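You operate a simulated robot arm through the tools that you are given. There is no shell and no other tool. Be economical: measure what you need, move in short steps, check, and stop when the job is done.

The job below is to be done with a simulated robot arm. You get a single attempt, and the scene is never put back.

Task
Clear both cups off the dull patch and wax it.
Fine: cups into the niche; lid on the tin after; use the grey pad and lay it back. Set down upright: green cup, yellow cup. A coat counts when it lies all over at full strength: go over it till it gets no stronger.
Where things are to end (x, y in the base frame): green cup within 60 mm of [580, 70]; yellow cup within 60 mm of [580, 160].

The check looks at the end state, three seconds after you hand in, the way a careful person would. Anything else that was tipped, shoved, dropped, spilled or broken makes it a failure. A push-on lid holds only when it is set on centred and level and pressed home; a screw cap is set on level and turned clockwise until tight.

Robot
A 6-joint arm with a two-finger parallel gripper, fixed in place. Base frame: the origin is at the foot of the arm, x ahead of it, y to its left, z up; the work surface is at about z = 920. Lengths are in mm, angles in degrees, forces in N, time in s.
With the tool pointing down near the work surface it reaches from about 220 to 620 mm from the base axis. Its first joint turns from -66.0 to 66.0 degrees. Payload 2.7 kg.
Tool frame: the origin (TCP) lies between the finger pads and is the grasp point; the fingertips stand 23 mm ahead of it; z points along the fingers, y is the line along which they close. The gripper opens to 94 mm. The fingers are 38 mm wide and 10 mm thick; the gripper's body (54 by 96 mm) begins 39 mm behind the TCP.
Orientation is that of the tool frame in the base frame, as a unit quaternion [x, y, z, w]. With the fingers straight down and closing along the base's y, the tool's x points along the base's -x, its y along +y and its z along -z.

Tools
- The arm moves only by the tool nudge_tool. Its argument "steps" is a list of rows, each an object (a shift or turn left out is 0, a gripper value left out holds the last) with "dp": the shift along the base's x, y, z in cm, a list of three; "angular": the turn, a rotation vector about the base's x, y, z in degrees, a list of three; "gripper": the finger opening in cm, from 0 to 9.4. In form: [{"dp": [tx, ty, tz], "angular": [ax, ay, az], "gripper": gripper}, ...]. A call has 1 to 20 rows; each row is the pose to reach, as a shift and turn from the pose commanded when the call began. Rows are played at 5 a second. More than 50 mm and 8.6 degrees between two rows, or a gripper value outside its range, and nothing of the call is played. Where a pose cannot be reached the arm comes as near as it can. A force on the tool above 40 N (or 10 N above the force at the start of the call, whichever is more), or a blocked arm, ends the call early, and 0.2 s more pass. The fingers move at their own pace (about 45 mm/s each) and stop on an object; they squeeze with about 42 N. The grip force told is the motor's: it shows also when the fingers shut on nothing. Time passes only in rows, and 0.2 s behind the last, so rows that repeat a pose let the fingers close. It gives the time, the measured TCP pose, the force on the tool (base axes), the opening and the grip force at its end, in the units of the frame above (readings bear some noise), with the torque about the TCP (base axes, N m) and any sound that the robot's microphone picked up.
- Cameras (640 x 400 px; columns grow to the right, rows downward): "scene" is fixed at [83.4, -430.4, 1414.8]; the picture's right is [0.77, -0.64, 0.00], its down [-0.32, -0.39, -0.87] and it looks along [0.55, 0.67, -0.50] (base axes); focal length 355 px, centre (320, 200). "wrist" rides on the gripper at [86, 16, -74] in the tool frame; the picture's right is [-0.18, 0.98, 0.00], its down [-0.58, -0.11, -0.81] and it looks along [-0.79, -0.15, 0.59] (tool axes); focal length 243 px, centre (320, 200). There is no depth. A picture from a camera that has moved, and an enlarged one, comes with that camera's place and axes in the base frame and with its lens. The place of the scene camera against the robot may be out by one fixed shift of up to 12 mm in any direction.
- capture(camera): a new picture of that camera. No time passes.
- zoom(camera, box): a new picture of the part [left, top, right, bottom] of that camera's present view, enlarged. No time passes.
- finish_job(): hands the job in; it is judged then, once.

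Work in short steps. Places have to be worked out from the pictures, the camera data and where the tool is seen: move nearer, look again, correct. Check each grasp and each placing, and mend what went wrong. You have 120 turns and 64 pictures in all, those below and enlarged ones among them. Open the gripper and draw the arm clear of the work before you hand the job in, unless the task says otherwise; then end with one line.

The tools are called after ">>>" as name(argument=value, ...) on one line, values as JSON. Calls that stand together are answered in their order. nudge_tool: Moves the arm, as the interface text tells. Its arguments: {"type":"object","properties":{"steps":{"type":"array","items":{"type":"object","properties":{"dp":{"type":"array","items":{"type":"number"}},"angular":{"type":"array","items":{"type":"number"}},"gripper":{"type":"number"}}}}},"required":["steps"]} The other tools are called the same way: capture (camera) takes a picture; zoom (camera, box) takes an enlarged picture of a part of a camera's view; finish_job () hands the job in.

At the start:

```text
time: 0.0
ee_pos: [388.9, 166.4, 1191.6]
tcp_rot: [-0.001, 1.0, 0.001, 0.0]
ft_force: [0.0, 0.3, -0.3]
wrist_torque: [-0.01, 0.01, 0.02]
width: 94.0
gripper_force: 0.0
```

scene: 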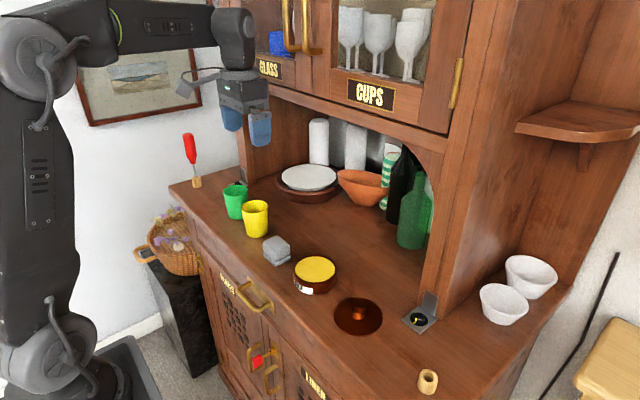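
wrist: 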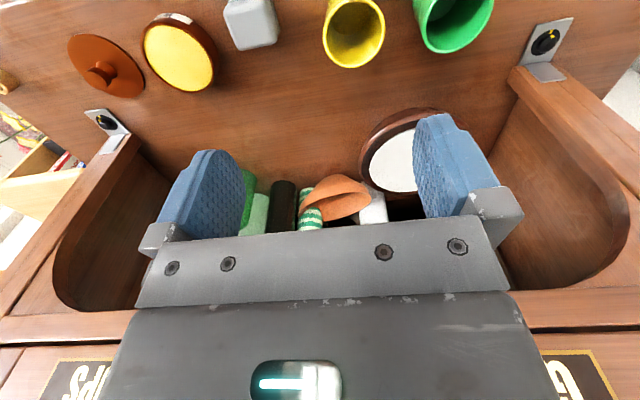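

The pictures show two cups, a grey pad, an open wax tin and its lid. I'll enlarge the work area to locate these and the dull patch.

>>> zoom(camera="scene", box=[200, 150, 400, 275])

>>> zoom(camera="scene", box=[240, 220, 450, 350])

>>> zoom(camera="wrist", box=[40, 0, 560, 200])

```text
3.20 times, centred on (300, 212) of scene
camera zoom: at [83.4, -430.4, 1414.8], right [0.77, -0.64, 0.0], down [-0.32, -0.39, -0.87], along [0.55, 0.67, -0.5], focal length 1137 px, centre (384, 160)
```

zoom: 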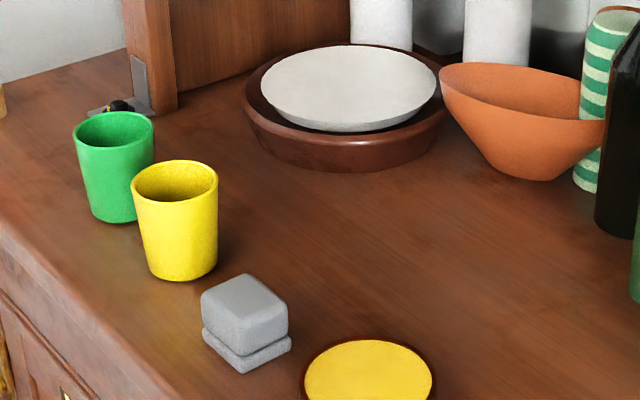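

```text
3.05 times, centred on (345, 285) of scene
camera zoom: at [83.4, -430.4, 1414.8], right [0.77, -0.64, 0.0], down [-0.32, -0.39, -0.87], along [0.55, 0.67, -0.5], focal length 1083 px, centre (244, -59)
```

zoom: 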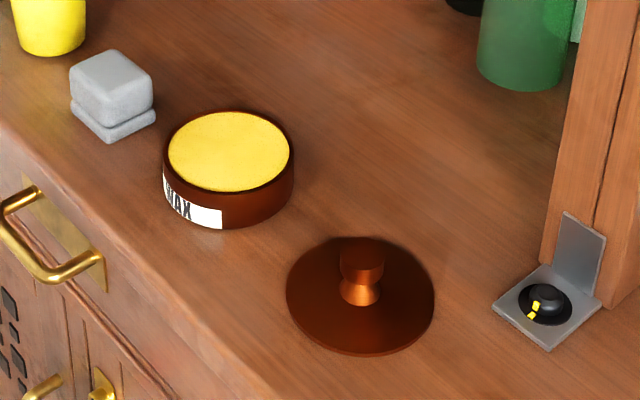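

```text
1.23 times, centred on (300, 100) of wrist
camera zoom: at [302.1, 183.1, 1267.4], right [0.18, 0.98, 0.0], down [0.58, -0.11, 0.81], along [0.79, -0.15, -0.59], focal length 299 px, centre (345, 323)
```

zoom: 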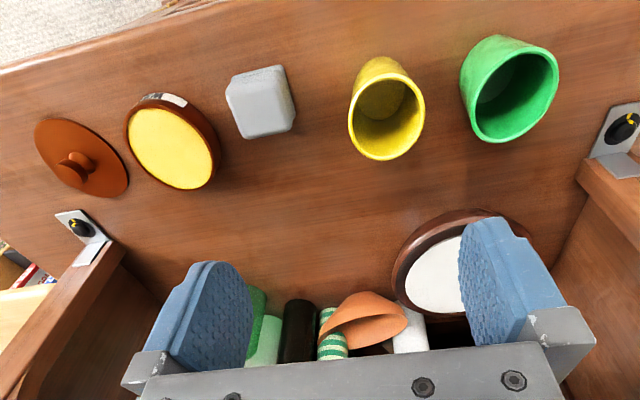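

Both views put the cups near x≈405 with y≈200 and y≈295. The pad is at (390, 95), the tin at (410, -15) and the lid at (410, -135). I'll pull the hand back and left so the wrist camera gets a better look at the cups.

>>> nudge_tool(steps=[{"dp": [-3, 2, 0]}, {"dp": [-6, 4, -1]}, {"dp": [-9, 6, -2]}, {"dp": [-11, 7, -3]}, {"dp": [-11, 7, -3]}])

>>> capture(camera="wrist")

>>> capture(camera="scene")

```text
time: 1.2
ee_pos: [278.0, 236.6, 1161.5]
tcp_rot: [0.0, 1.0, 0.001, 0.001]
ft_force: [0.6, 0.0, -0.2]
wrist_torque: [0.03, -0.02, 0.03]
width: 94.1
gripper_force: 0.1
```

```text
58 pictures are left
camera wrist: at [191.3, 253.1, 1236.8], right [0.18, 0.98, 0.0], down [0.58, -0.11, 0.81], along [0.79, -0.15, -0.59], focal length 243 px, centre (320, 200)
```

wrist: 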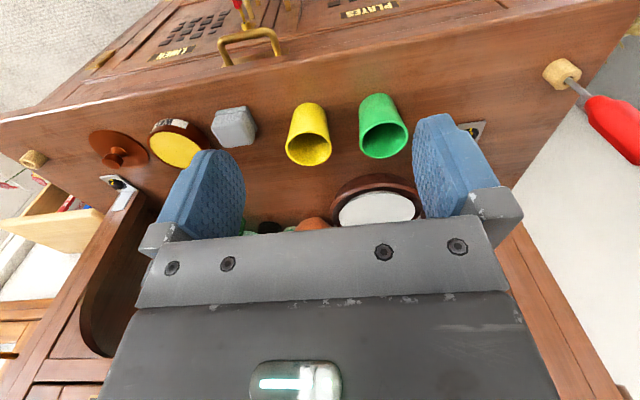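

```text
57 pictures are left
```

scene: 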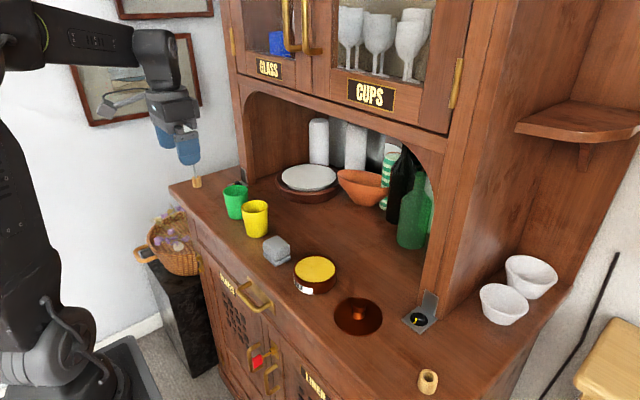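

The view is sharper but small, so I'll enlarge the cup, pad and tin region.

>>> zoom(camera="wrist", box=[200, 70, 440, 220])

>>> zoom(camera="scene", box=[180, 160, 308, 240])

```text
2.67 times, centred on (320, 145) of wrist
camera zoom: at [191.3, 253.1, 1236.8], right [0.18, 0.98, 0.0], down [0.58, -0.11, 0.81], along [0.79, -0.15, -0.59], focal length 647 px, centre (320, 347)
```

zoom: 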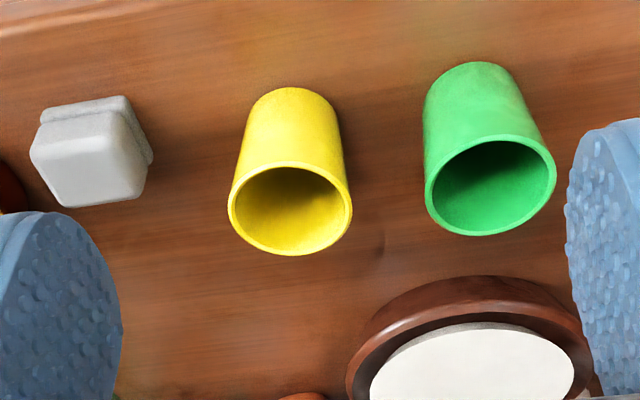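

```text
5.00 times, centred on (244, 200) of scene
camera zoom: at [83.3, -430.4, 1414.8], right [0.77, -0.64, 0.0], down [-0.32, -0.39, -0.87], along [0.55, 0.67, -0.5], focal length 1777 px, centre (700, 200)
```

zoom: 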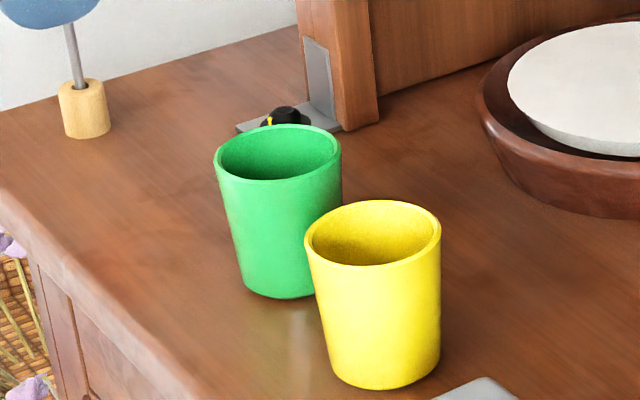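

The wrist geometry gives the yellow cup at about (405, 198) and the green at about (409, 297), each about 62 wide at the rim and about 68 tall. The niche roof is too low for a vertical hand, so I'll tilt the fingers 45° forward and line up in front of the green cup.

>>> nudge_tool(steps=[{"dp": [0.5, 1, -1.5], "angular": [0, -7.5, 0], "gripper": 8.4}, {"dp": [1, 2, -3], "angular": [0, -15, 0]}, {"dp": [1.5, 3, -5], "angular": [0, -22.5, 0]}, {"dp": [2, 4, -7], "angular": [0, -30, 0]}, {"dp": [3, 5, -9], "angular": [0, -37.5, 0]}, {"dp": [3.9, 6, -10.8], "angular": [0, -45, 0]}, {"dp": [3.9, 6, -10.8], "angular": [0, -45, 0]}, {"dp": [3.9, 6, -10.8], "angular": [0, -45, 0]}])

>>> capture(camera="wrist")

>>> capture(camera="scene")

```text
time: 3.0
ee_pos: [320.0, 294.9, 1053.7]
tcp_rot: [-0.001, 0.924, 0.0, 0.383]
ft_force: [0.6, 0.0, -1.1]
wrist_torque: [-0.01, 0.02, 0.02]
width: 84.0
gripper_force: 0.1
```

```text
54 pictures are left
camera wrist: at [205.2, 312.5, 1046.2], right [0.13, 0.98, 0.13], down [-0.16, -0.11, 0.98], along [0.98, -0.15, 0.14], focal length 243 px, centre (320, 200)
```

wrist: 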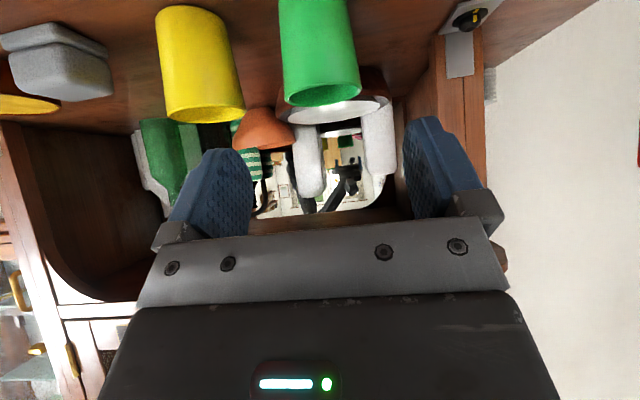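

```text
53 pictures are left
```

scene: 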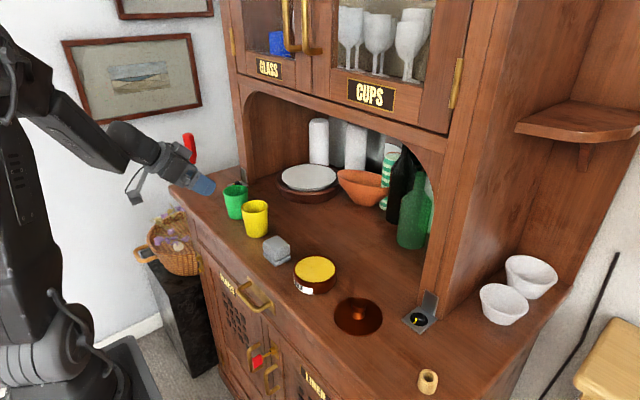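

The green cup's rim centres at y≈296, in line with the fingers, so I'll advance along the tool axis and close.

>>> nudge_tool(steps=[{"dp": [2.7, 0.1, -2.8]}, {"dp": [5.4, 0.1, -5.6]}, {"dp": [7, 0.1, -7.3]}, {"dp": [8.2, 0.1, -8.5]}, {"dp": [8.2, 0.1, -8.5]}])

>>> capture(camera="wrist")

>>> zoom(camera="scene", box=[180, 140, 308, 240])

```text
time: 4.2
ee_pos: [400.2, 298.4, 971.0]
tcp_rot: [-0.001, 0.924, 0.001, 0.382]
ft_force: [-0.4, 0.3, -1.0]
wrist_torque: [-0.01, 0.01, 0.01]
width: 83.9
gripper_force: 0.1
```

```text
52 pictures are left
camera wrist: at [285.9, 314.2, 962.5], right [0.13, 0.98, 0.13], down [-0.16, -0.11, 0.98], along [0.98, -0.15, 0.14], focal length 243 px, centre (320, 200)
```

wrist: 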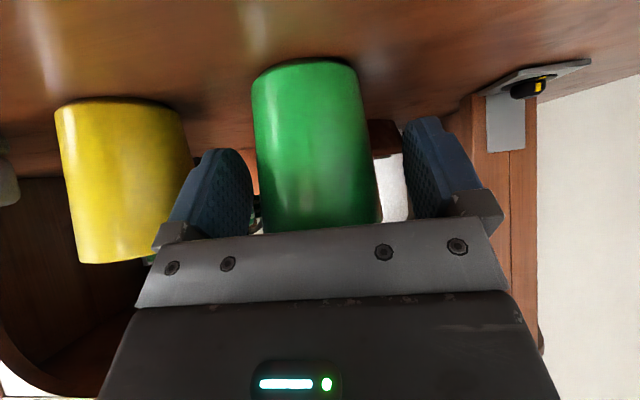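

```text
4.00 times, centred on (244, 190) of scene
camera zoom: at [83.4, -430.4, 1414.8], right [0.77, -0.64, 0.0], down [-0.32, -0.39, -0.87], along [0.55, 0.67, -0.5], focal length 1421 px, centre (624, 240)
```

zoom: 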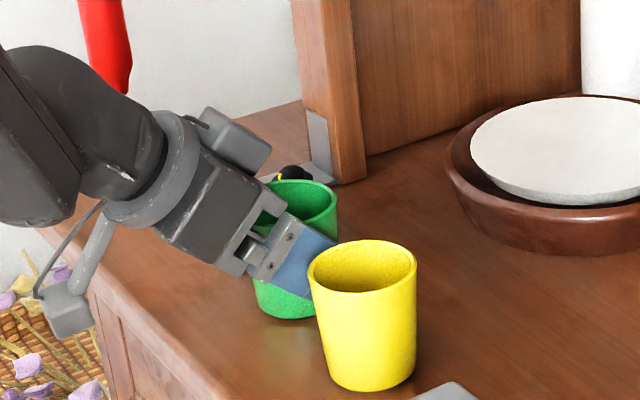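

The fingers straddle the green cup, so I'll close on it.

>>> nudge_tool(steps=[{"gripper": 6.8}, {"gripper": 6}, {"gripper": 5}, {"gripper": 4}, {"gripper": 4}])

```text
time: 5.4
ee_pos: [399.8, 297.7, 971.0]
tcp_rot: [-0.001, 0.924, 0.0, 0.383]
ft_force: [0.3, 0.7, 1.3]
wrist_torque: [0.0, -0.01, 0.01]
width: 60.2
gripper_force: 42.3
```

The fingers stopped at 60 mm with full force, so the cup is held. I'll lift it straight up and check.

>>> nudge_tool(steps=[{"dp": [0, 0, 1.5]}, {"dp": [0, 0, 4]}, {"dp": [0, 0, 7]}, {"dp": [0, 0, 9]}, {"dp": [0, 0, 9]}])

>>> capture(camera="wrist")

>>> capture(camera="scene")

```text
time: 6.6
ee_pos: [399.2, 297.6, 1058.8]
tcp_rot: [-0.001, 0.924, 0.0, 0.383]
ft_force: [-0.1, 0.4, -2.1]
wrist_torque: [-0.03, 0.04, 0.0]
width: 59.9
gripper_force: 41.5
```

```text
50 pictures are left
camera wrist: at [286.1, 313.5, 1051.5], right [0.13, 0.98, 0.13], down [-0.16, -0.11, 0.98], along [0.98, -0.15, 0.14], focal length 243 px, centre (320, 200)
```

wrist: 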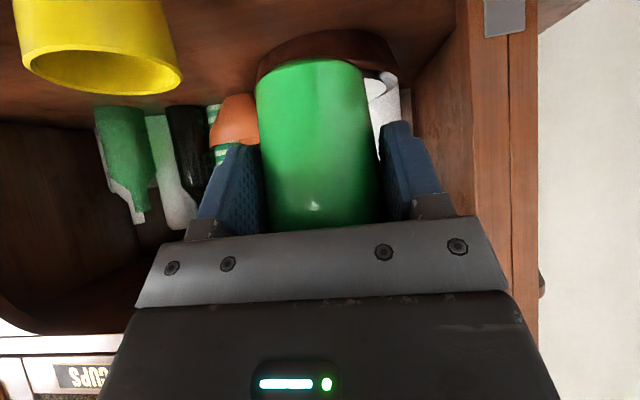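

```text
49 pictures are left
```

scene: 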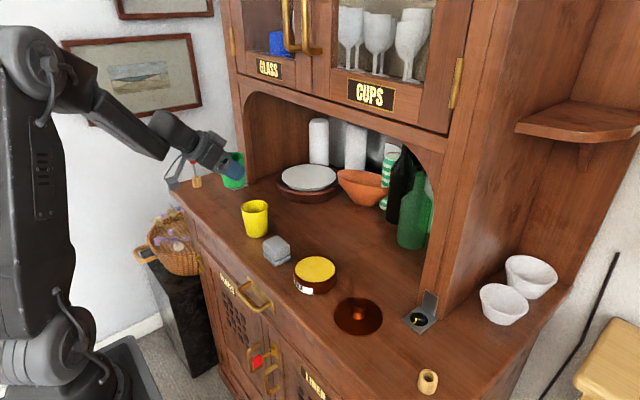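

The green cup hangs upright at 60 mm. I'll carry it over the yellow cup to y≈65, lower a bit and slide it forward into the niche.

>>> nudge_tool(steps=[{"dp": [0, -3, 1]}, {"dp": [0, -7, 1.2]}, {"dp": [0, -11, 1.2]}, {"dp": [0, -15, 1.2]}, {"dp": [1, -19, 1]}, {"dp": [3, -22, 0]}, {"dp": [5.5, -23.3, -2]}, {"dp": [8, -23.3, -4]}, {"dp": [10, -23.3, -4]}, {"dp": [10, -23.3, -4]}])

>>> capture(camera="scene")

>>> capture(camera="wrist")

```text
time: 8.8
ee_pos: [500.8, 62.9, 1018.8]
tcp_rot: [0.0, 0.924, 0.0, 0.383]
ft_force: [0.7, 0.5, -1.8]
wrist_torque: [0.0, -0.03, 0.01]
width: 59.8
gripper_force: 42.4
```

```text
48 pictures are left
```

scene: 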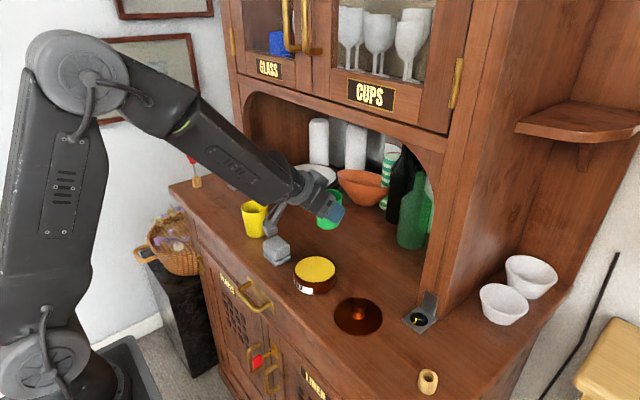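

```text
47 pictures are left
camera wrist: at [386.4, 80.3, 1011.1], right [0.13, 0.98, 0.13], down [-0.16, -0.11, 0.98], along [0.98, -0.15, 0.14], focal length 243 px, centre (320, 200)
```

wrist: 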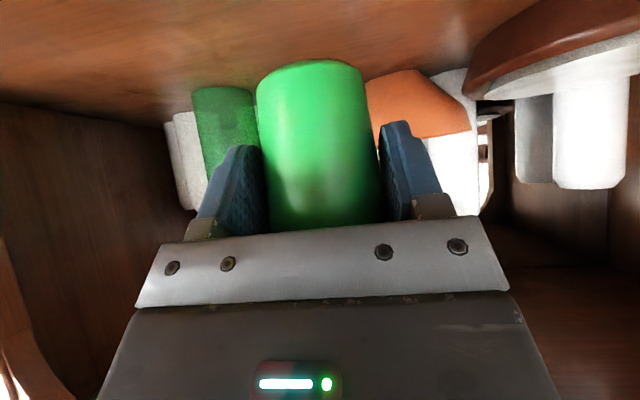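

All clear around. I'll slide forward 6 cm and lower to just above the grasp height.

>>> nudge_tool(steps=[{"dp": [3, 0.2, 0]}, {"dp": [6, 0.2, 0]}, {"dp": [6.2, 0.2, -2]}, {"dp": [6.2, 0.2, -4]}, {"dp": [6.2, 0.2, -4.4]}, {"dp": [6.2, 0.2, -4.7]}, {"dp": [6.2, 0.2, -4.7]}])

>>> zoom(camera="scene", box=[240, 140, 440, 265])

```text
time: 10.4
ee_pos: [562.5, 67.6, 973.0]
tcp_rot: [-0.001, 0.924, 0.0, 0.383]
ft_force: [-0.3, -0.7, -1.6]
wrist_torque: [0.01, 0.05, -0.02]
width: 59.8
gripper_force: 41.6
```

```text
3.20 times, centred on (340, 202) of scene
camera zoom: at [83.4, -430.4, 1414.8], right [0.77, -0.64, 0.0], down [-0.32, -0.39, -0.87], along [0.55, 0.67, -0.5], focal length 1137 px, centre (256, 192)
```

zoom: 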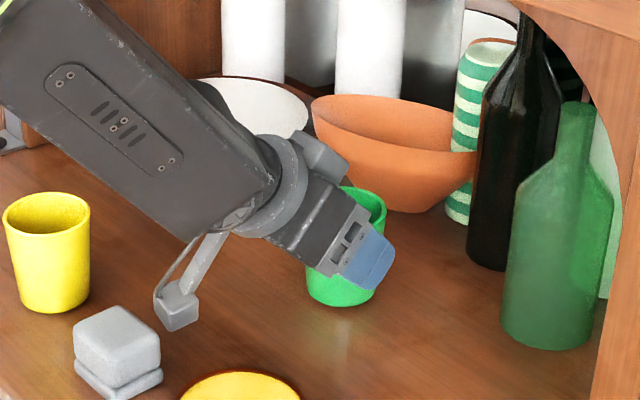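

There is no contact yet, with the cup's weight still on the tool. I'll lower a few millimetres until it touches.

>>> nudge_tool(steps=[{"dp": [0, 0, -0.15]}, {"dp": [0, 0, -0.25]}, {"dp": [0, 0, -0.25]}])

```text
time: 11.2
ee_pos: [563.1, 66.0, 970.5]
tcp_rot: [0.0, 0.923, 0.0, 0.384]
ft_force: [-2.0, -1.5, 4.8]
wrist_torque: [0.09, 0.05, 0.02]
width: 60.0
gripper_force: 42.2
```

The upward 5 N shows the cup is seated. I'll open the fingers and back out along the tool axis.

>>> nudge_tool(steps=[{"gripper": 7}, {"gripper": 8.4}, {"gripper": 8.4}, {"dp": [-2, 0, 2], "gripper": 8.4}, {"dp": [-5, 0, 5]}, {"dp": [-8, 0, 7]}, {"dp": [-11, 0, 8]}, {"dp": [-15, 0, 9]}, {"dp": [-19, 0, 9]}])

>>> capture(camera="wrist")

>>> zoom(camera="scene", box=[180, 140, 420, 290])

```text
time: 13.2
ee_pos: [371.9, 66.5, 1060.2]
tcp_rot: [-0.001, 0.924, 0.0, 0.383]
ft_force: [0.2, 0.5, -0.6]
wrist_torque: [-0.01, 0.01, 0.02]
width: 84.2
gripper_force: 0.1
```

```text
45 pictures are left
camera wrist: at [257.4, 82.4, 1053.1], right [0.13, 0.98, 0.13], down [-0.16, -0.11, 0.98], along [0.98, -0.15, 0.14], focal length 243 px, centre (320, 200)
```

wrist: 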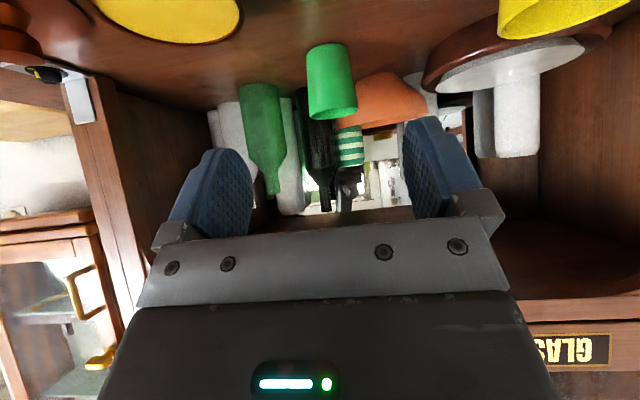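

```text
2.67 times, centred on (300, 215) of scene
camera zoom: at [83.4, -430.4, 1414.8], right [0.77, -0.64, 0.0], down [-0.32, -0.39, -0.87], along [0.55, 0.67, -0.5], focal length 948 px, centre (373, 160)
```

zoom: 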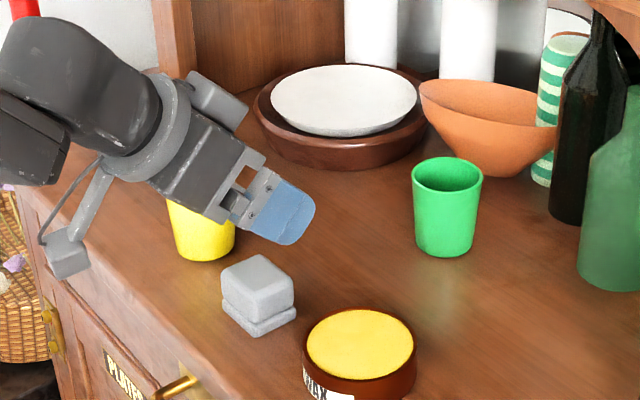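

The green cup stands upright at about (571, 66). Next I'll line up in front of the yellow cup.

>>> nudge_tool(steps=[{"dp": [-2, 4, 0]}, {"dp": [-4, 8, 0]}, {"dp": [-5.5, 12, 0]}, {"dp": [-5.5, 13.2, 0]}, {"dp": [-5.5, 13.2, 0]}])

>>> capture(camera="wrist")

```text
time: 14.4
ee_pos: [315.4, 199.3, 1059.7]
tcp_rot: [-0.001, 0.924, 0.0, 0.383]
ft_force: [0.6, -0.2, -0.3]
wrist_torque: [-0.01, 0.01, 0.02]
width: 83.8
gripper_force: 0.1
```

```text
43 pictures are left
camera wrist: at [202.0, 215.4, 1051.2], right [0.13, 0.98, 0.13], down [-0.16, -0.11, 0.98], along [0.98, -0.15, 0.14], focal length 243 px, centre (320, 200)
```

wrist: 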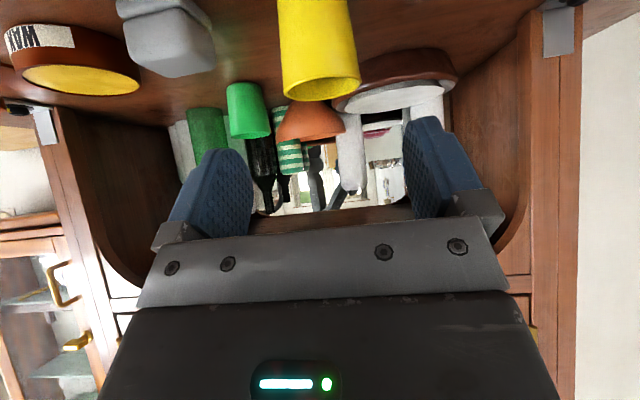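

The yellow cup has the same alignment as the green one had. I'll advance and close.

>>> nudge_tool(steps=[{"dp": [2.7, 0, -2.9]}, {"dp": [5.4, 0, -5.9]}, {"dp": [7, 0, -7.7]}, {"dp": [8.1, 0, -8.8]}, {"dp": [8.1, 0, -8.8]}, {"dp": [8.1, 0, -8.8], "gripper": 7}, {"dp": [8.1, 0, -8.8], "gripper": 6}, {"dp": [8.1, 0, -8.8], "gripper": 5}, {"dp": [8.1, 0, -8.8], "gripper": 4}, {"dp": [8.1, 0, -8.8], "gripper": 4}])

```text
time: 16.6
ee_pos: [399.0, 199.8, 972.2]
tcp_rot: [0.0, 0.924, 0.0, 0.382]
ft_force: [0.2, -0.6, -0.2]
wrist_torque: [0.05, 0.0, -0.03]
width: 60.1
gripper_force: 41.5
```

It is held at 60 mm. I'll lift it, carry it forward into the niche to y≈167, and lower it to just above the surface.

>>> nudge_tool(steps=[{"dp": [0, 0, 1.5]}, {"dp": [0, 0, 4]}, {"dp": [0, 0, 5]}, {"dp": [3.5, -1, 5]}, {"dp": [7.5, -2, 5]}, {"dp": [11.5, -3, 5]}, {"dp": [15, -3.2, 5]}, {"dp": [16.2, -3.2, 4]}, {"dp": [16.2, -3.2, 2]}, {"dp": [16.2, -3.2, 0.5]}, {"dp": [16.2, -3.2, 0.2]}, {"dp": [16.2, -3.2, 0.2]}])

>>> zoom(camera="scene", box=[180, 140, 420, 290])

```text
time: 19.2
ee_pos: [560.1, 167.5, 972.0]
tcp_rot: [0.0, 0.924, 0.0, 0.383]
ft_force: [-0.8, -0.4, -2.0]
wrist_torque: [-0.02, 0.0, -0.01]
width: 60.2
gripper_force: 41.6
```

```text
2.67 times, centred on (300, 215) of scene
camera zoom: at [83.4, -430.4, 1414.8], right [0.77, -0.64, 0.0], down [-0.32, -0.39, -0.87], along [0.55, 0.67, -0.5], focal length 948 px, centre (373, 160)
```

zoom: 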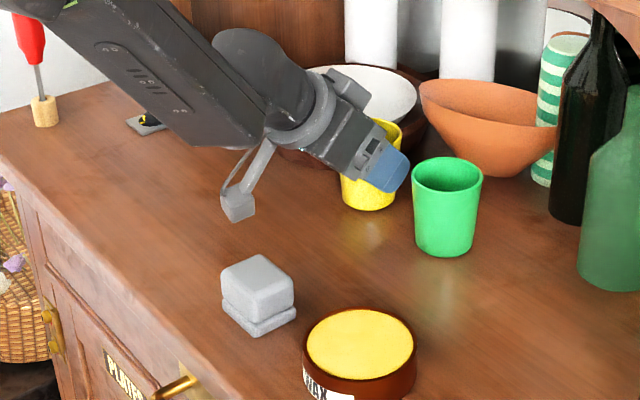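

I'll lower to contact, open the fingers, and back out along the tool axis.

>>> nudge_tool(steps=[{"dp": [0, 0, -0.1]}, {"dp": [0, 0, -0.2]}, {"dp": [0, 0, -0.25]}, {"dp": [0, 0, -0.25]}])

```text
time: 20.2
ee_pos: [560.1, 167.0, 971.9]
tcp_rot: [-0.001, 0.923, 0.0, 0.384]
ft_force: [0.1, 0.0, 6.4]
wrist_torque: [-0.01, 0.09, 0.0]
width: 60.1
gripper_force: 42.6
```

It is seated. I'll release, retreat, and turn the tool back to vertical for a look at the patch.

>>> nudge_tool(steps=[{"gripper": 7}, {"gripper": 8}, {"gripper": 8}, {"dp": [-2, 0, 2]}, {"dp": [-5, 0, 5]}, {"dp": [-8, 0, 7]}, {"dp": [-12, 0, 8]}, {"dp": [-16, 0, 9]}, {"dp": [-20, 0, 11], "angular": [0, 7.5, 0]}, {"dp": [-22, 0, 14], "angular": [0, 15, 0]}, {"dp": [-24, 0, 17], "angular": [0, 22.5, 0]}, {"dp": [-26, 0.5, 19], "angular": [0, 30, 0]}, {"dp": [-28, 1, 20], "angular": [0, 37.5, 0]}, {"dp": [-30, 1, 20], "angular": [0, 45, 0]}, {"dp": [-30, 1, 20], "angular": [0, 45, 0]}])

>>> capture(camera="wrist")

>>> zoom(camera="scene", box=[180, 150, 340, 250])

```text
time: 23.4
ee_pos: [260.2, 175.5, 1171.9]
tcp_rot: [-0.001, 1.0, 0.0, -0.001]
ft_force: [0.0, -0.7, 0.2]
wrist_torque: [-0.01, 0.02, 0.03]
width: 80.2
gripper_force: 0.1
```

```text
41 pictures are left
camera wrist: at [173.1, 191.7, 1246.4], right [0.18, 0.98, 0.0], down [0.58, -0.11, 0.81], along [0.79, -0.15, -0.59], focal length 243 px, centre (320, 200)
```

wrist: 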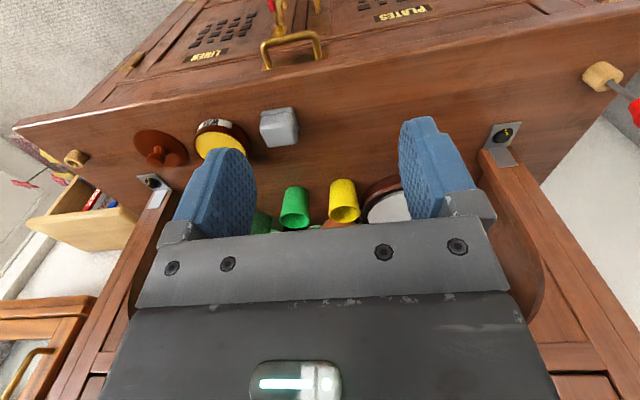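

```text
4.00 times, centred on (260, 200) of scene
camera zoom: at [83.4, -430.4, 1414.8], right [0.77, -0.64, 0.0], down [-0.32, -0.39, -0.87], along [0.55, 0.67, -0.5], focal length 1421 px, centre (560, 200)
```

zoom: 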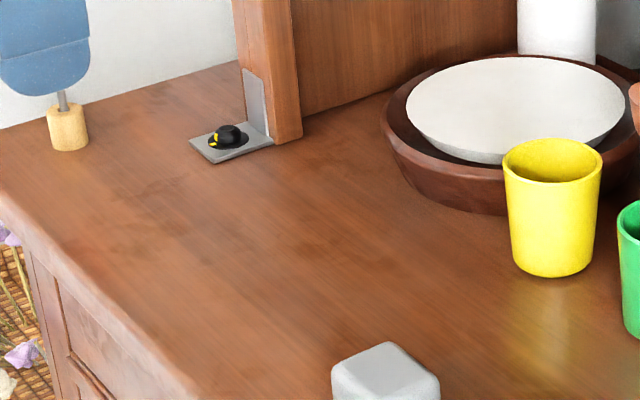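

Both cups stand upright in the niche. The patch is faint, so I'll enlarge the wrist view of where the cups stood.

>>> zoom(camera="wrist", box=[240, 60, 480, 210])

>>> zoom(camera="scene", box=[200, 180, 296, 240])

```text
2.67 times, centred on (360, 135) of wrist
camera zoom: at [173.1, 191.7, 1246.4], right [0.18, 0.98, 0.0], down [0.58, -0.11, 0.81], along [0.79, -0.15, -0.59], focal length 647 px, centre (213, 373)
```

zoom: 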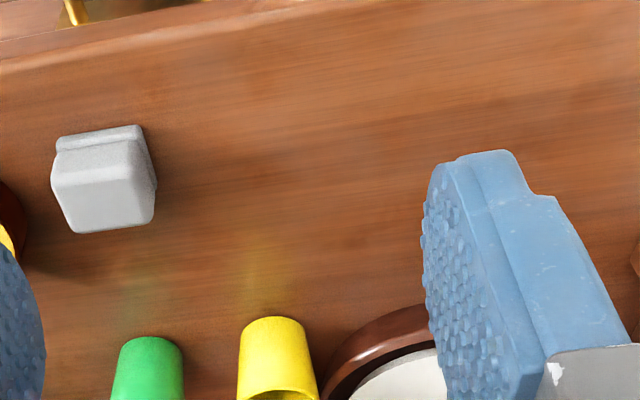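

```text
6.67 times, centred on (248, 210) of scene
camera zoom: at [83.4, -430.4, 1414.8], right [0.77, -0.64, 0.0], down [-0.32, -0.39, -0.87], along [0.55, 0.67, -0.5], focal length 2369 px, centre (800, 133)
```

zoom: 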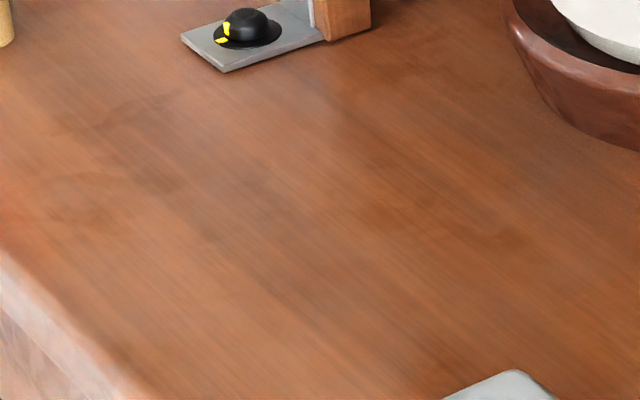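

The patch edges are still unclear. I'll bring the wrist camera closer, looking steeply down on the spot.

>>> nudge_tool(steps=[{"dp": [3, 1.5, 0], "angular": [0, 6, 0]}, {"dp": [6, 3, -2], "angular": [0, 12, 0]}, {"dp": [9, 5, -4], "angular": [0, 18, 0]}, {"dp": [11, 6.5, -6], "angular": [0, 24, 0]}, {"dp": [13, 8, -8], "angular": [0, 30, 0]}, {"dp": [13, 8, -8], "angular": [0, 30, 0]}])

>>> capture(camera="wrist")

```text
time: 24.8
ee_pos: [387.1, 255.5, 1093.9]
tcp_rot: [-0.001, 0.966, 0.002, -0.258]
ft_force: [-0.1, 1.2, 0.5]
wrist_torque: [-0.01, -0.01, 0.03]
width: 80.2
gripper_force: 0.1
```

```text
37 pictures are left
camera wrist: at [349.8, 272.2, 1201.6], right [0.16, 0.98, -0.09], down [0.91, -0.11, 0.41], along [0.39, -0.14, -0.91], focal length 243 px, centre (320, 200)
```

wrist: 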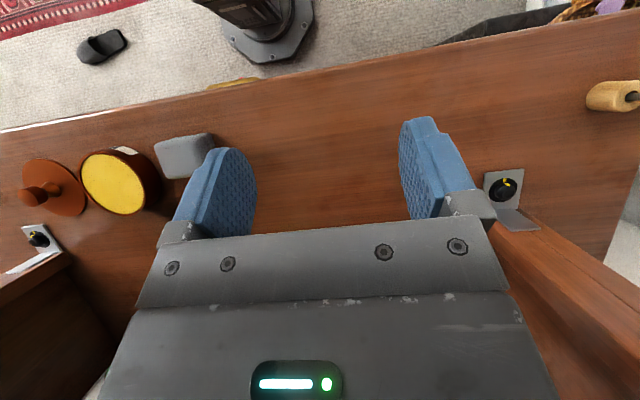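

The patch should lie between and around the fingers in this view. I'll enlarge that part.

>>> zoom(camera="wrist", box=[200, 80, 456, 240])

```text
2.50 times, centred on (328, 160) of wrist
camera zoom: at [349.8, 272.2, 1201.6], right [0.16, 0.98, -0.09], down [0.91, -0.11, 0.41], along [0.39, -0.14, -0.91], focal length 606 px, centre (300, 300)
```

zoom: 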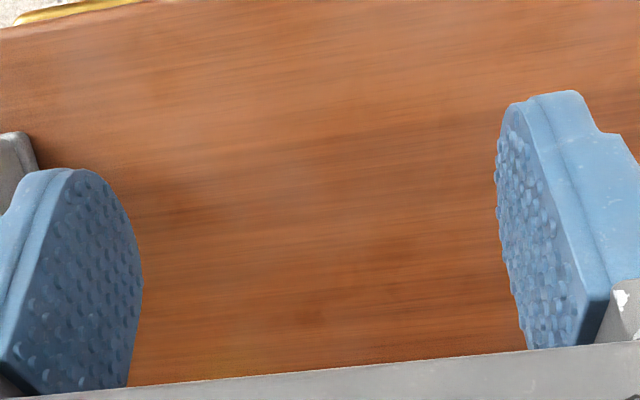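

No clear edge when looking down. A dull spot shows best at a grazing angle, so I'll tilt the camera to look low across it.

>>> nudge_tool(steps=[{"dp": [-2, 0, 0], "angular": [0, -8, 0]}, {"dp": [-4, -1, 0], "angular": [0, -16, 0]}, {"dp": [-6, -2, -1], "angular": [0, -24, 0]}, {"dp": [-8, -2, -2], "angular": [0, -32, 0]}, {"dp": [-8, -2, -4], "angular": [0, -40, 0]}, {"dp": [-8.1, -2, -5.4], "angular": [0, -48, 0]}, {"dp": [-8.1, -2, -5.4], "angular": [0, -50, 0]}, {"dp": [-8.1, -2, -5.4], "angular": [0, -50, 0]}])

>>> zoom(camera="wrist", box=[100, 0, 580, 200])

```text
time: 26.6
ee_pos: [310.0, 236.0, 1037.0]
tcp_rot: [-0.002, 0.985, 0.001, 0.175]
ft_force: [-0.2, -0.1, -0.9]
wrist_torque: [0.06, -0.02, 0.02]
width: 80.1
gripper_force: 0.1
```

```text
1.33 times, centred on (340, 100) of wrist
camera zoom: at [202.3, 252.6, 1078.6], right [0.17, 0.98, 0.06], down [0.27, -0.11, 0.96], along [0.95, -0.15, -0.28], focal length 324 px, centre (293, 333)
```

zoom: 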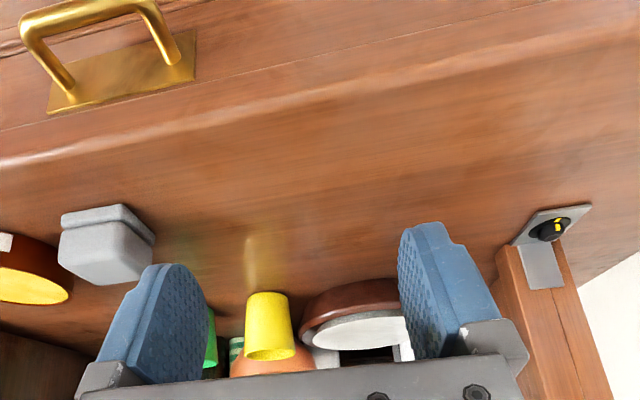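

The yellow reflection shows the glossy wood. I'll enlarge the stretch in front of it.

>>> zoom(camera="wrist", box=[210, 55, 450, 175])

>>> zoom(camera="scene", box=[190, 165, 350, 265])

```text
2.67 times, centred on (330, 115) of wrist
camera zoom: at [202.3, 252.6, 1078.6], right [0.17, 0.98, 0.06], down [0.27, -0.11, 0.96], along [0.95, -0.15, -0.28], focal length 647 px, centre (293, 427)
```

zoom: 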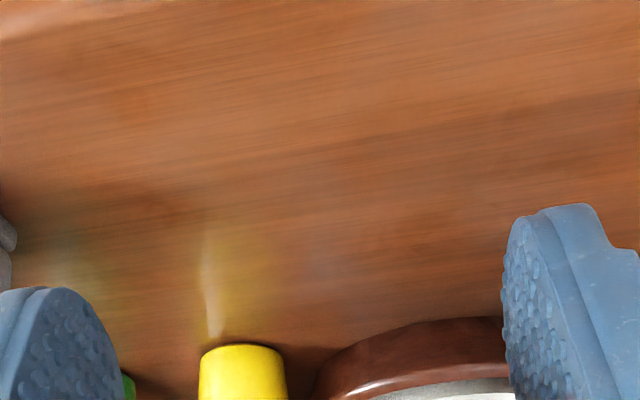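

```text
4.00 times, centred on (270, 215) of scene
camera zoom: at [83.4, -430.4, 1414.8], right [0.77, -0.64, 0.0], down [-0.32, -0.39, -0.87], along [0.55, 0.67, -0.5], focal length 1421 px, centre (520, 140)
```

zoom: 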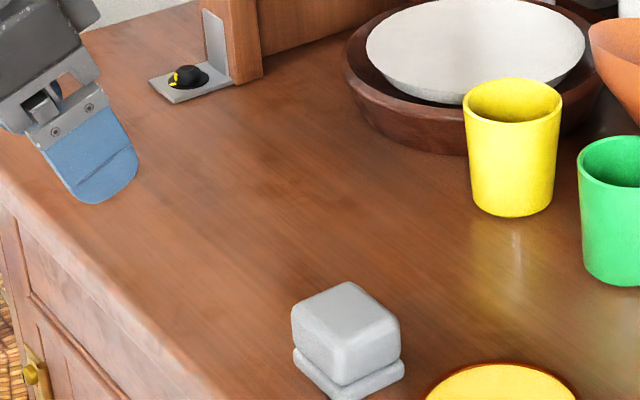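

Edges remain faint; the waxing itself should show contrast, so I'll go on. Next is the pad, which I put at about (388, 91) and aligned with the axes. I'll move vertically above it and look.

>>> nudge_tool(steps=[{"dp": [1.5, -3.5, 1], "angular": [0, 5, 0], "gripper": 8.4}, {"dp": [3, -7, 2], "angular": [0, 10, 0]}, {"dp": [5, -10.5, 2.3], "angular": [0, 15, 0]}, {"dp": [7, -14, 2.3], "angular": [0, 20, 0]}, {"dp": [7.8, -14.5, 2.3], "angular": [0, 20, 0]}, {"dp": [7.8, -14.5, 2.3], "angular": [0, 20, 0]}])

>>> capture(camera="wrist")

```text
time: 28.0
ee_pos: [386.6, 91.4, 1059.9]
tcp_rot: [-0.001, 1.0, 0.001, 0.0]
ft_force: [-0.1, 0.2, -0.3]
wrist_torque: [-0.03, 0.01, 0.0]
width: 83.9
gripper_force: 0.0
```

```text
32 pictures are left
camera wrist: at [300.0, 107.2, 1134.6], right [0.18, 0.98, 0.0], down [0.58, -0.11, 0.81], along [0.79, -0.15, -0.59], focal length 243 px, centre (320, 200)
```

wrist: 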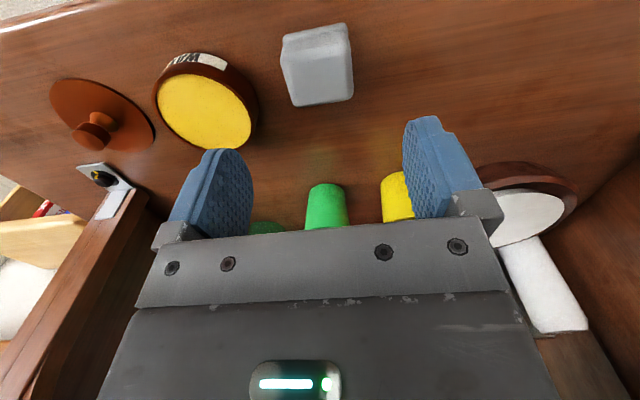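

The pad sits between the fingers at about (387, 90). I'll enlarge it and the tin for heights before descending.

>>> zoom(camera="scene", box=[250, 220, 346, 300])

>>> zoom(camera="wrist", box=[130, 0, 386, 160])

```text
5.00 times, centred on (298, 260) of scene
camera zoom: at [83.4, -430.4, 1414.8], right [0.77, -0.64, 0.0], down [-0.32, -0.39, -0.87], along [0.55, 0.67, -0.5], focal length 1777 px, centre (430, -100)
```

zoom: 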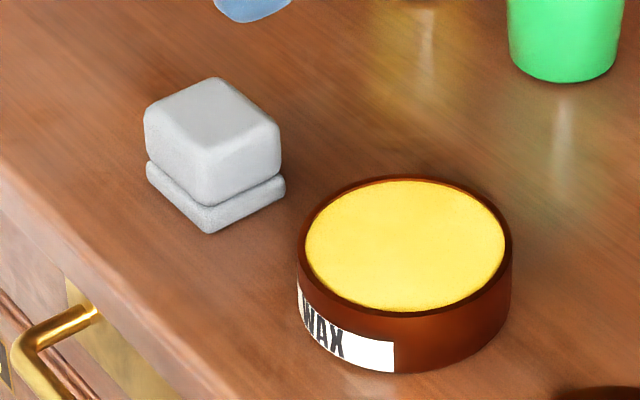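

```text
2.50 times, centred on (258, 80) of wrist
camera zoom: at [300.0, 107.2, 1134.6], right [0.18, 0.98, 0.0], down [0.58, -0.11, 0.81], along [0.79, -0.15, -0.59], focal length 606 px, centre (475, 500)
```

zoom: 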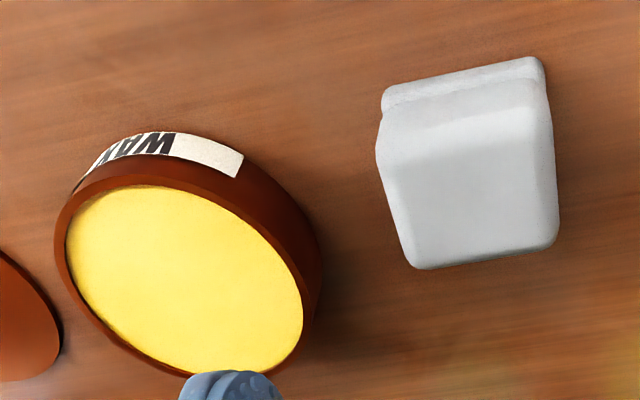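

The pad is about 43 mm square and 40 tall, with a foot about 13 thick. The tin is about 27 tall and 85 across, and its wax is nearly flush. I'll descend to z≈961 and grip the pad's block.

>>> nudge_tool(steps=[{"dp": [0.1, -0.1, -4], "gripper": 7}, {"dp": [0.1, -0.1, -7]}, {"dp": [0.1, -0.1, -9]}, {"dp": [0.1, -0.1, -9.8]}, {"dp": [0.1, -0.1, -9.8]}, {"dp": [0.1, -0.1, -9.8], "gripper": 5}, {"dp": [0.1, -0.1, -9.8], "gripper": 3.5}, {"dp": [0.1, -0.1, -9.8], "gripper": 3}, {"dp": [0.1, -0.1, -9.8], "gripper": 3}])

>>> capture(camera="wrist")

```text
time: 30.0
ee_pos: [387.5, 90.6, 962.9]
tcp_rot: [-0.001, 1.0, 0.0, 0.0]
ft_force: [0.1, 0.6, 0.0]
wrist_torque: [0.06, 0.01, -0.01]
width: 49.1
gripper_force: 41.6
```

```text
29 pictures are left
camera wrist: at [300.9, 106.5, 1037.6], right [0.18, 0.98, 0.0], down [0.58, -0.11, 0.81], along [0.79, -0.15, -0.59], focal length 243 px, centre (320, 200)
```

wrist: 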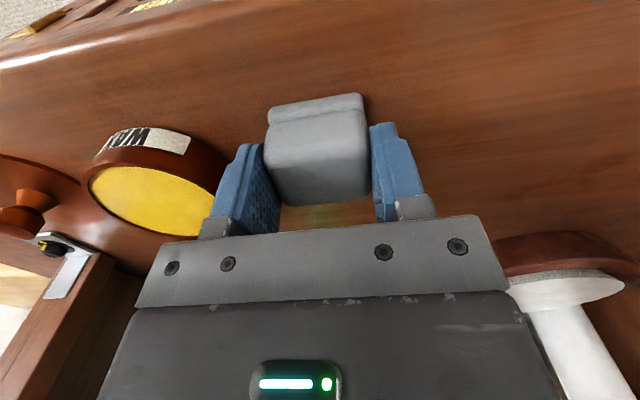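

The pad is held at 49 mm and belongs back at TCP (387.5, 90.6). I'll lift and move above the tin, which I refine to about (405, -15).

>>> nudge_tool(steps=[{"dp": [0, 0, 3]}, {"dp": [0, 0, 6.5]}, {"dp": [0.5, -4, 6.5]}, {"dp": [1.2, -8, 6.5]}, {"dp": [1.75, -10.6, 6.5]}, {"dp": [1.75, -10.6, 6.5]}])

>>> capture(camera="wrist")

>>> zoom(camera="scene", box=[240, 200, 400, 300])

```text
time: 31.4
ee_pos: [405.0, -14.6, 1027.8]
tcp_rot: [-0.001, 1.0, 0.0, 0.0]
ft_force: [0.4, 0.1, -0.7]
wrist_torque: [0.02, -0.06, 0.03]
width: 49.1
gripper_force: 41.1
```

```text
28 pictures are left
camera wrist: at [317.5, 1.4, 1102.8], right [0.18, 0.98, 0.0], down [0.58, -0.11, 0.81], along [0.79, -0.15, -0.59], focal length 243 px, centre (320, 200)
```

wrist: 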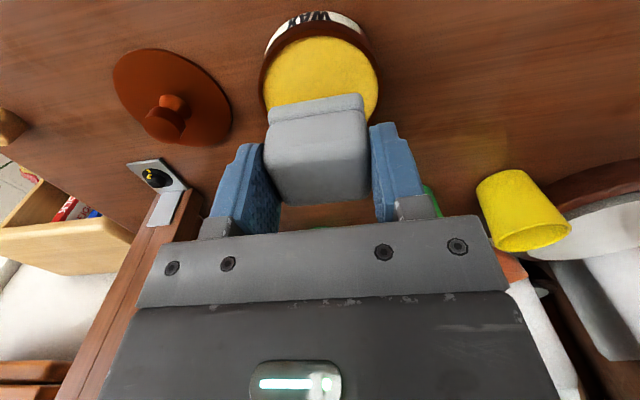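

```text
4.00 times, centred on (320, 250) of scene
camera zoom: at [83.4, -430.4, 1414.8], right [0.77, -0.64, 0.0], down [-0.32, -0.39, -0.87], along [0.55, 0.67, -0.5], focal length 1421 px, centre (320, 0)
```

zoom: 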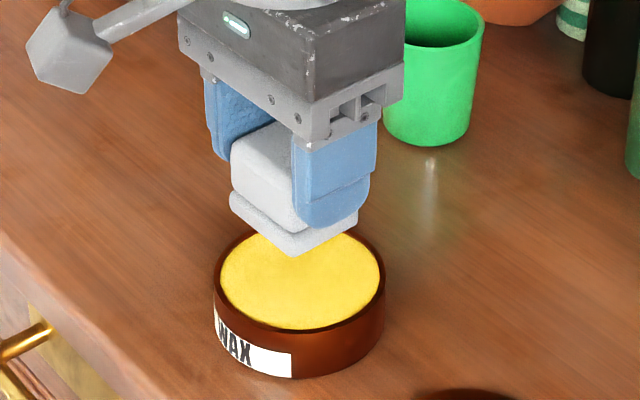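

The pad is centred over the tin. I'll lower it slowly until it presses on the wax.

>>> nudge_tool(steps=[{"dp": [-0.1, 0.05, -2]}, {"dp": [-0.1, 0.05, -3]}, {"dp": [-0.1, 0.05, -3.4]}, {"dp": [-0.1, 0.05, -3.7]}, {"dp": [-0.1, 0.05, -3.7]}])

```text
time: 32.6
ee_pos: [404.2, -14.6, 992.3]
tcp_rot: [-0.001, 1.0, 0.0, 0.0]
ft_force: [-8.1, -1.6, 21.1]
wrist_torque: [-0.04, 0.39, -0.02]
width: 48.9
gripper_force: 42.6
```

It is already pressing at 21 N. I'll check how the pad sits on the wax.

>>> zoom(camera="scene", box=[272, 225, 368, 295])

```text
5.71 times, centred on (320, 260) of scene
camera zoom: at [82.8, -430.5, 1414.8], right [0.77, -0.64, 0.0], down [-0.32, -0.39, -0.87], along [0.55, 0.67, -0.5], focal length 2030 px, centre (320, -143)
```

zoom: 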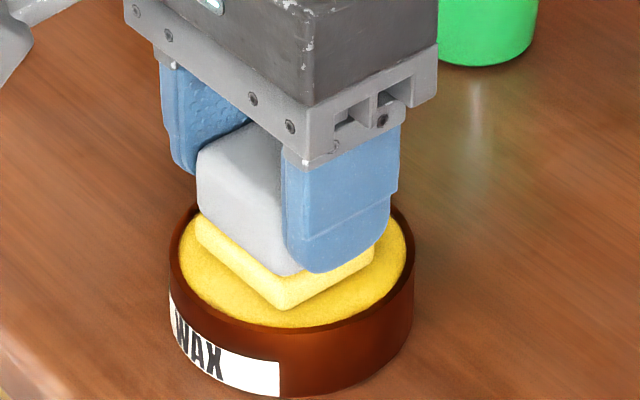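

The foot is coated with wax. I'll lift out and move above the middle of where the cups stood, at (405, 248).

>>> nudge_tool(steps=[{"dp": [0, 0, 1]}, {"dp": [0, 0, 4]}, {"dp": [0, 4, 4]}, {"dp": [0, 9, 4]}, {"dp": [0, 14, 3]}, {"dp": [0, 19, 2]}, {"dp": [0, 23.5, 1]}, {"dp": [0, 26.2, 0]}, {"dp": [0, 26.2, -2]}, {"dp": [0, 26.2, -2.6]}, {"dp": [0, 26.2, -2.6]}])

```text
refused: row 5 steps farther than a row can; nothing moved
```

>>> nudge_tool(steps=[{"dp": [0, 0, 1]}, {"dp": [0, 0, 4]}, {"dp": [0, 4, 4]}, {"dp": [0, 8.5, 4]}, {"dp": [0, 13, 3]}, {"dp": [0, 17.5, 2]}, {"dp": [0, 22, 1]}, {"dp": [0, 26.2, 0]}, {"dp": [0, 26.2, -2]}, {"dp": [0, 26.2, -2.6]}, {"dp": [0, 26.2, -2.6]}])

```text
time: 35.0
ee_pos: [405.0, 247.6, 963.7]
tcp_rot: [-0.001, 1.0, 0.002, 0.0]
ft_force: [0.0, 0.1, -0.1]
wrist_torque: [0.02, -0.03, -0.01]
width: 49.3
gripper_force: 41.9
```

The pad is hovering at the surface. I'll press lightly and make a short trial stroke along y.

>>> nudge_tool(steps=[{"dp": [0, 0, -0.2]}, {"dp": [0, 0, -0.35]}, {"dp": [0, 1.5, -0.35]}, {"dp": [0, 3, -0.35]}, {"dp": [0, 1, -0.35]}, {"dp": [0, -1, -0.35]}, {"dp": [0, -3, -0.35]}, {"dp": [0, -1, -0.35]}, {"dp": [0, 1, -0.35]}, {"dp": [0, 3, -0.35]}])

>>> zoom(camera="scene", box=[180, 160, 340, 260])

```text
time: 36.8
ee_pos: [406.0, 223.8, 962.4]
tcp_rot: [0.001, 1.0, -0.005, 0.0]
ft_force: [-0.3, 0.6, 2.8]
wrist_torque: [0.08, -0.09, 0.02]
width: 49.1
gripper_force: 42.1
stopped in row 8: the force on the tool passed its limit at 48 N (the readings are from after the stop); the commanded pose is now the measured one
```

```text
4.00 times, centred on (260, 210) of scene
camera zoom: at [83.3, -430.5, 1414.7], right [0.77, -0.64, 0.0], down [-0.32, -0.39, -0.87], along [0.55, 0.67, -0.5], focal length 1421 px, centre (560, 160)
```

zoom: 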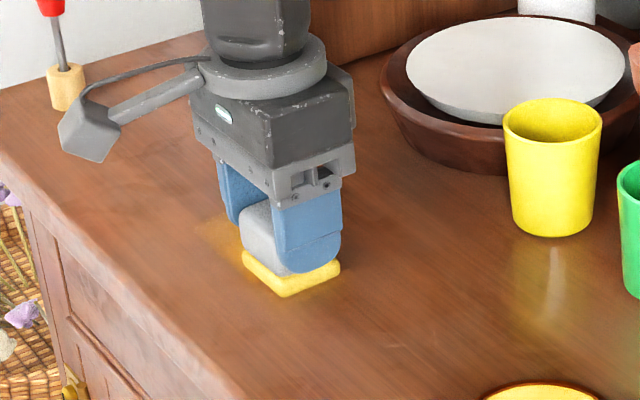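

A wax tint shows where I rubbed. The press was too firm on reversal. I'll lift 6 cm and move aside a little to see the coat.

>>> nudge_tool(steps=[{"dp": [0, 0, 2]}, {"dp": [-3, 0, 6]}, {"dp": [-6, -3, 9]}, {"dp": [-6, -5, 10]}, {"dp": [-6, -5, 10]}])

>>> zoom(camera="wrist", box=[220, 0, 540, 200])

>>> zoom(camera="scene", box=[190, 160, 318, 240])

```text
refused: row 3 steps farther than a row can; nothing moved
```

```text
2.00 times, centred on (380, 100) of wrist
camera zoom: at [319.0, 240.5, 1037.4], right [0.19, 0.98, -0.01], down [0.58, -0.1, 0.81], along [0.79, -0.16, -0.59], focal length 485 px, centre (200, 400)
```

zoom: 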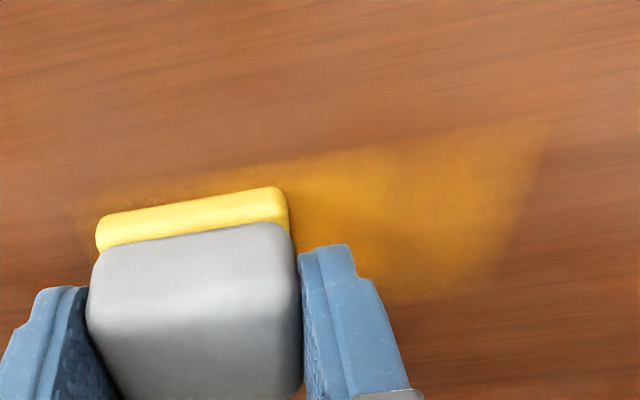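

```text
5.00 times, centred on (254, 200) of scene
camera zoom: at [83.3, -430.5, 1414.7], right [0.77, -0.64, 0.0], down [-0.32, -0.39, -0.87], along [0.55, 0.67, -0.5], focal length 1777 px, centre (650, 200)
```

zoom: 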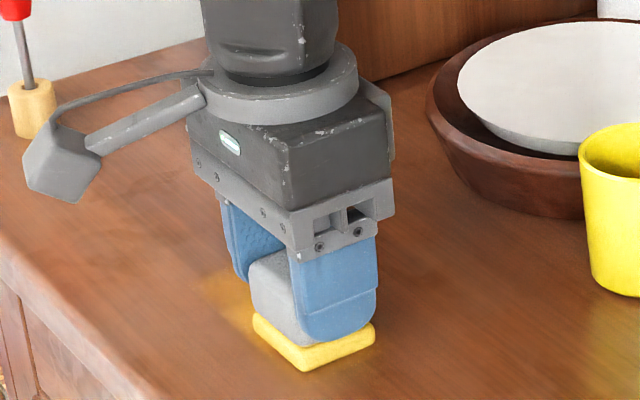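

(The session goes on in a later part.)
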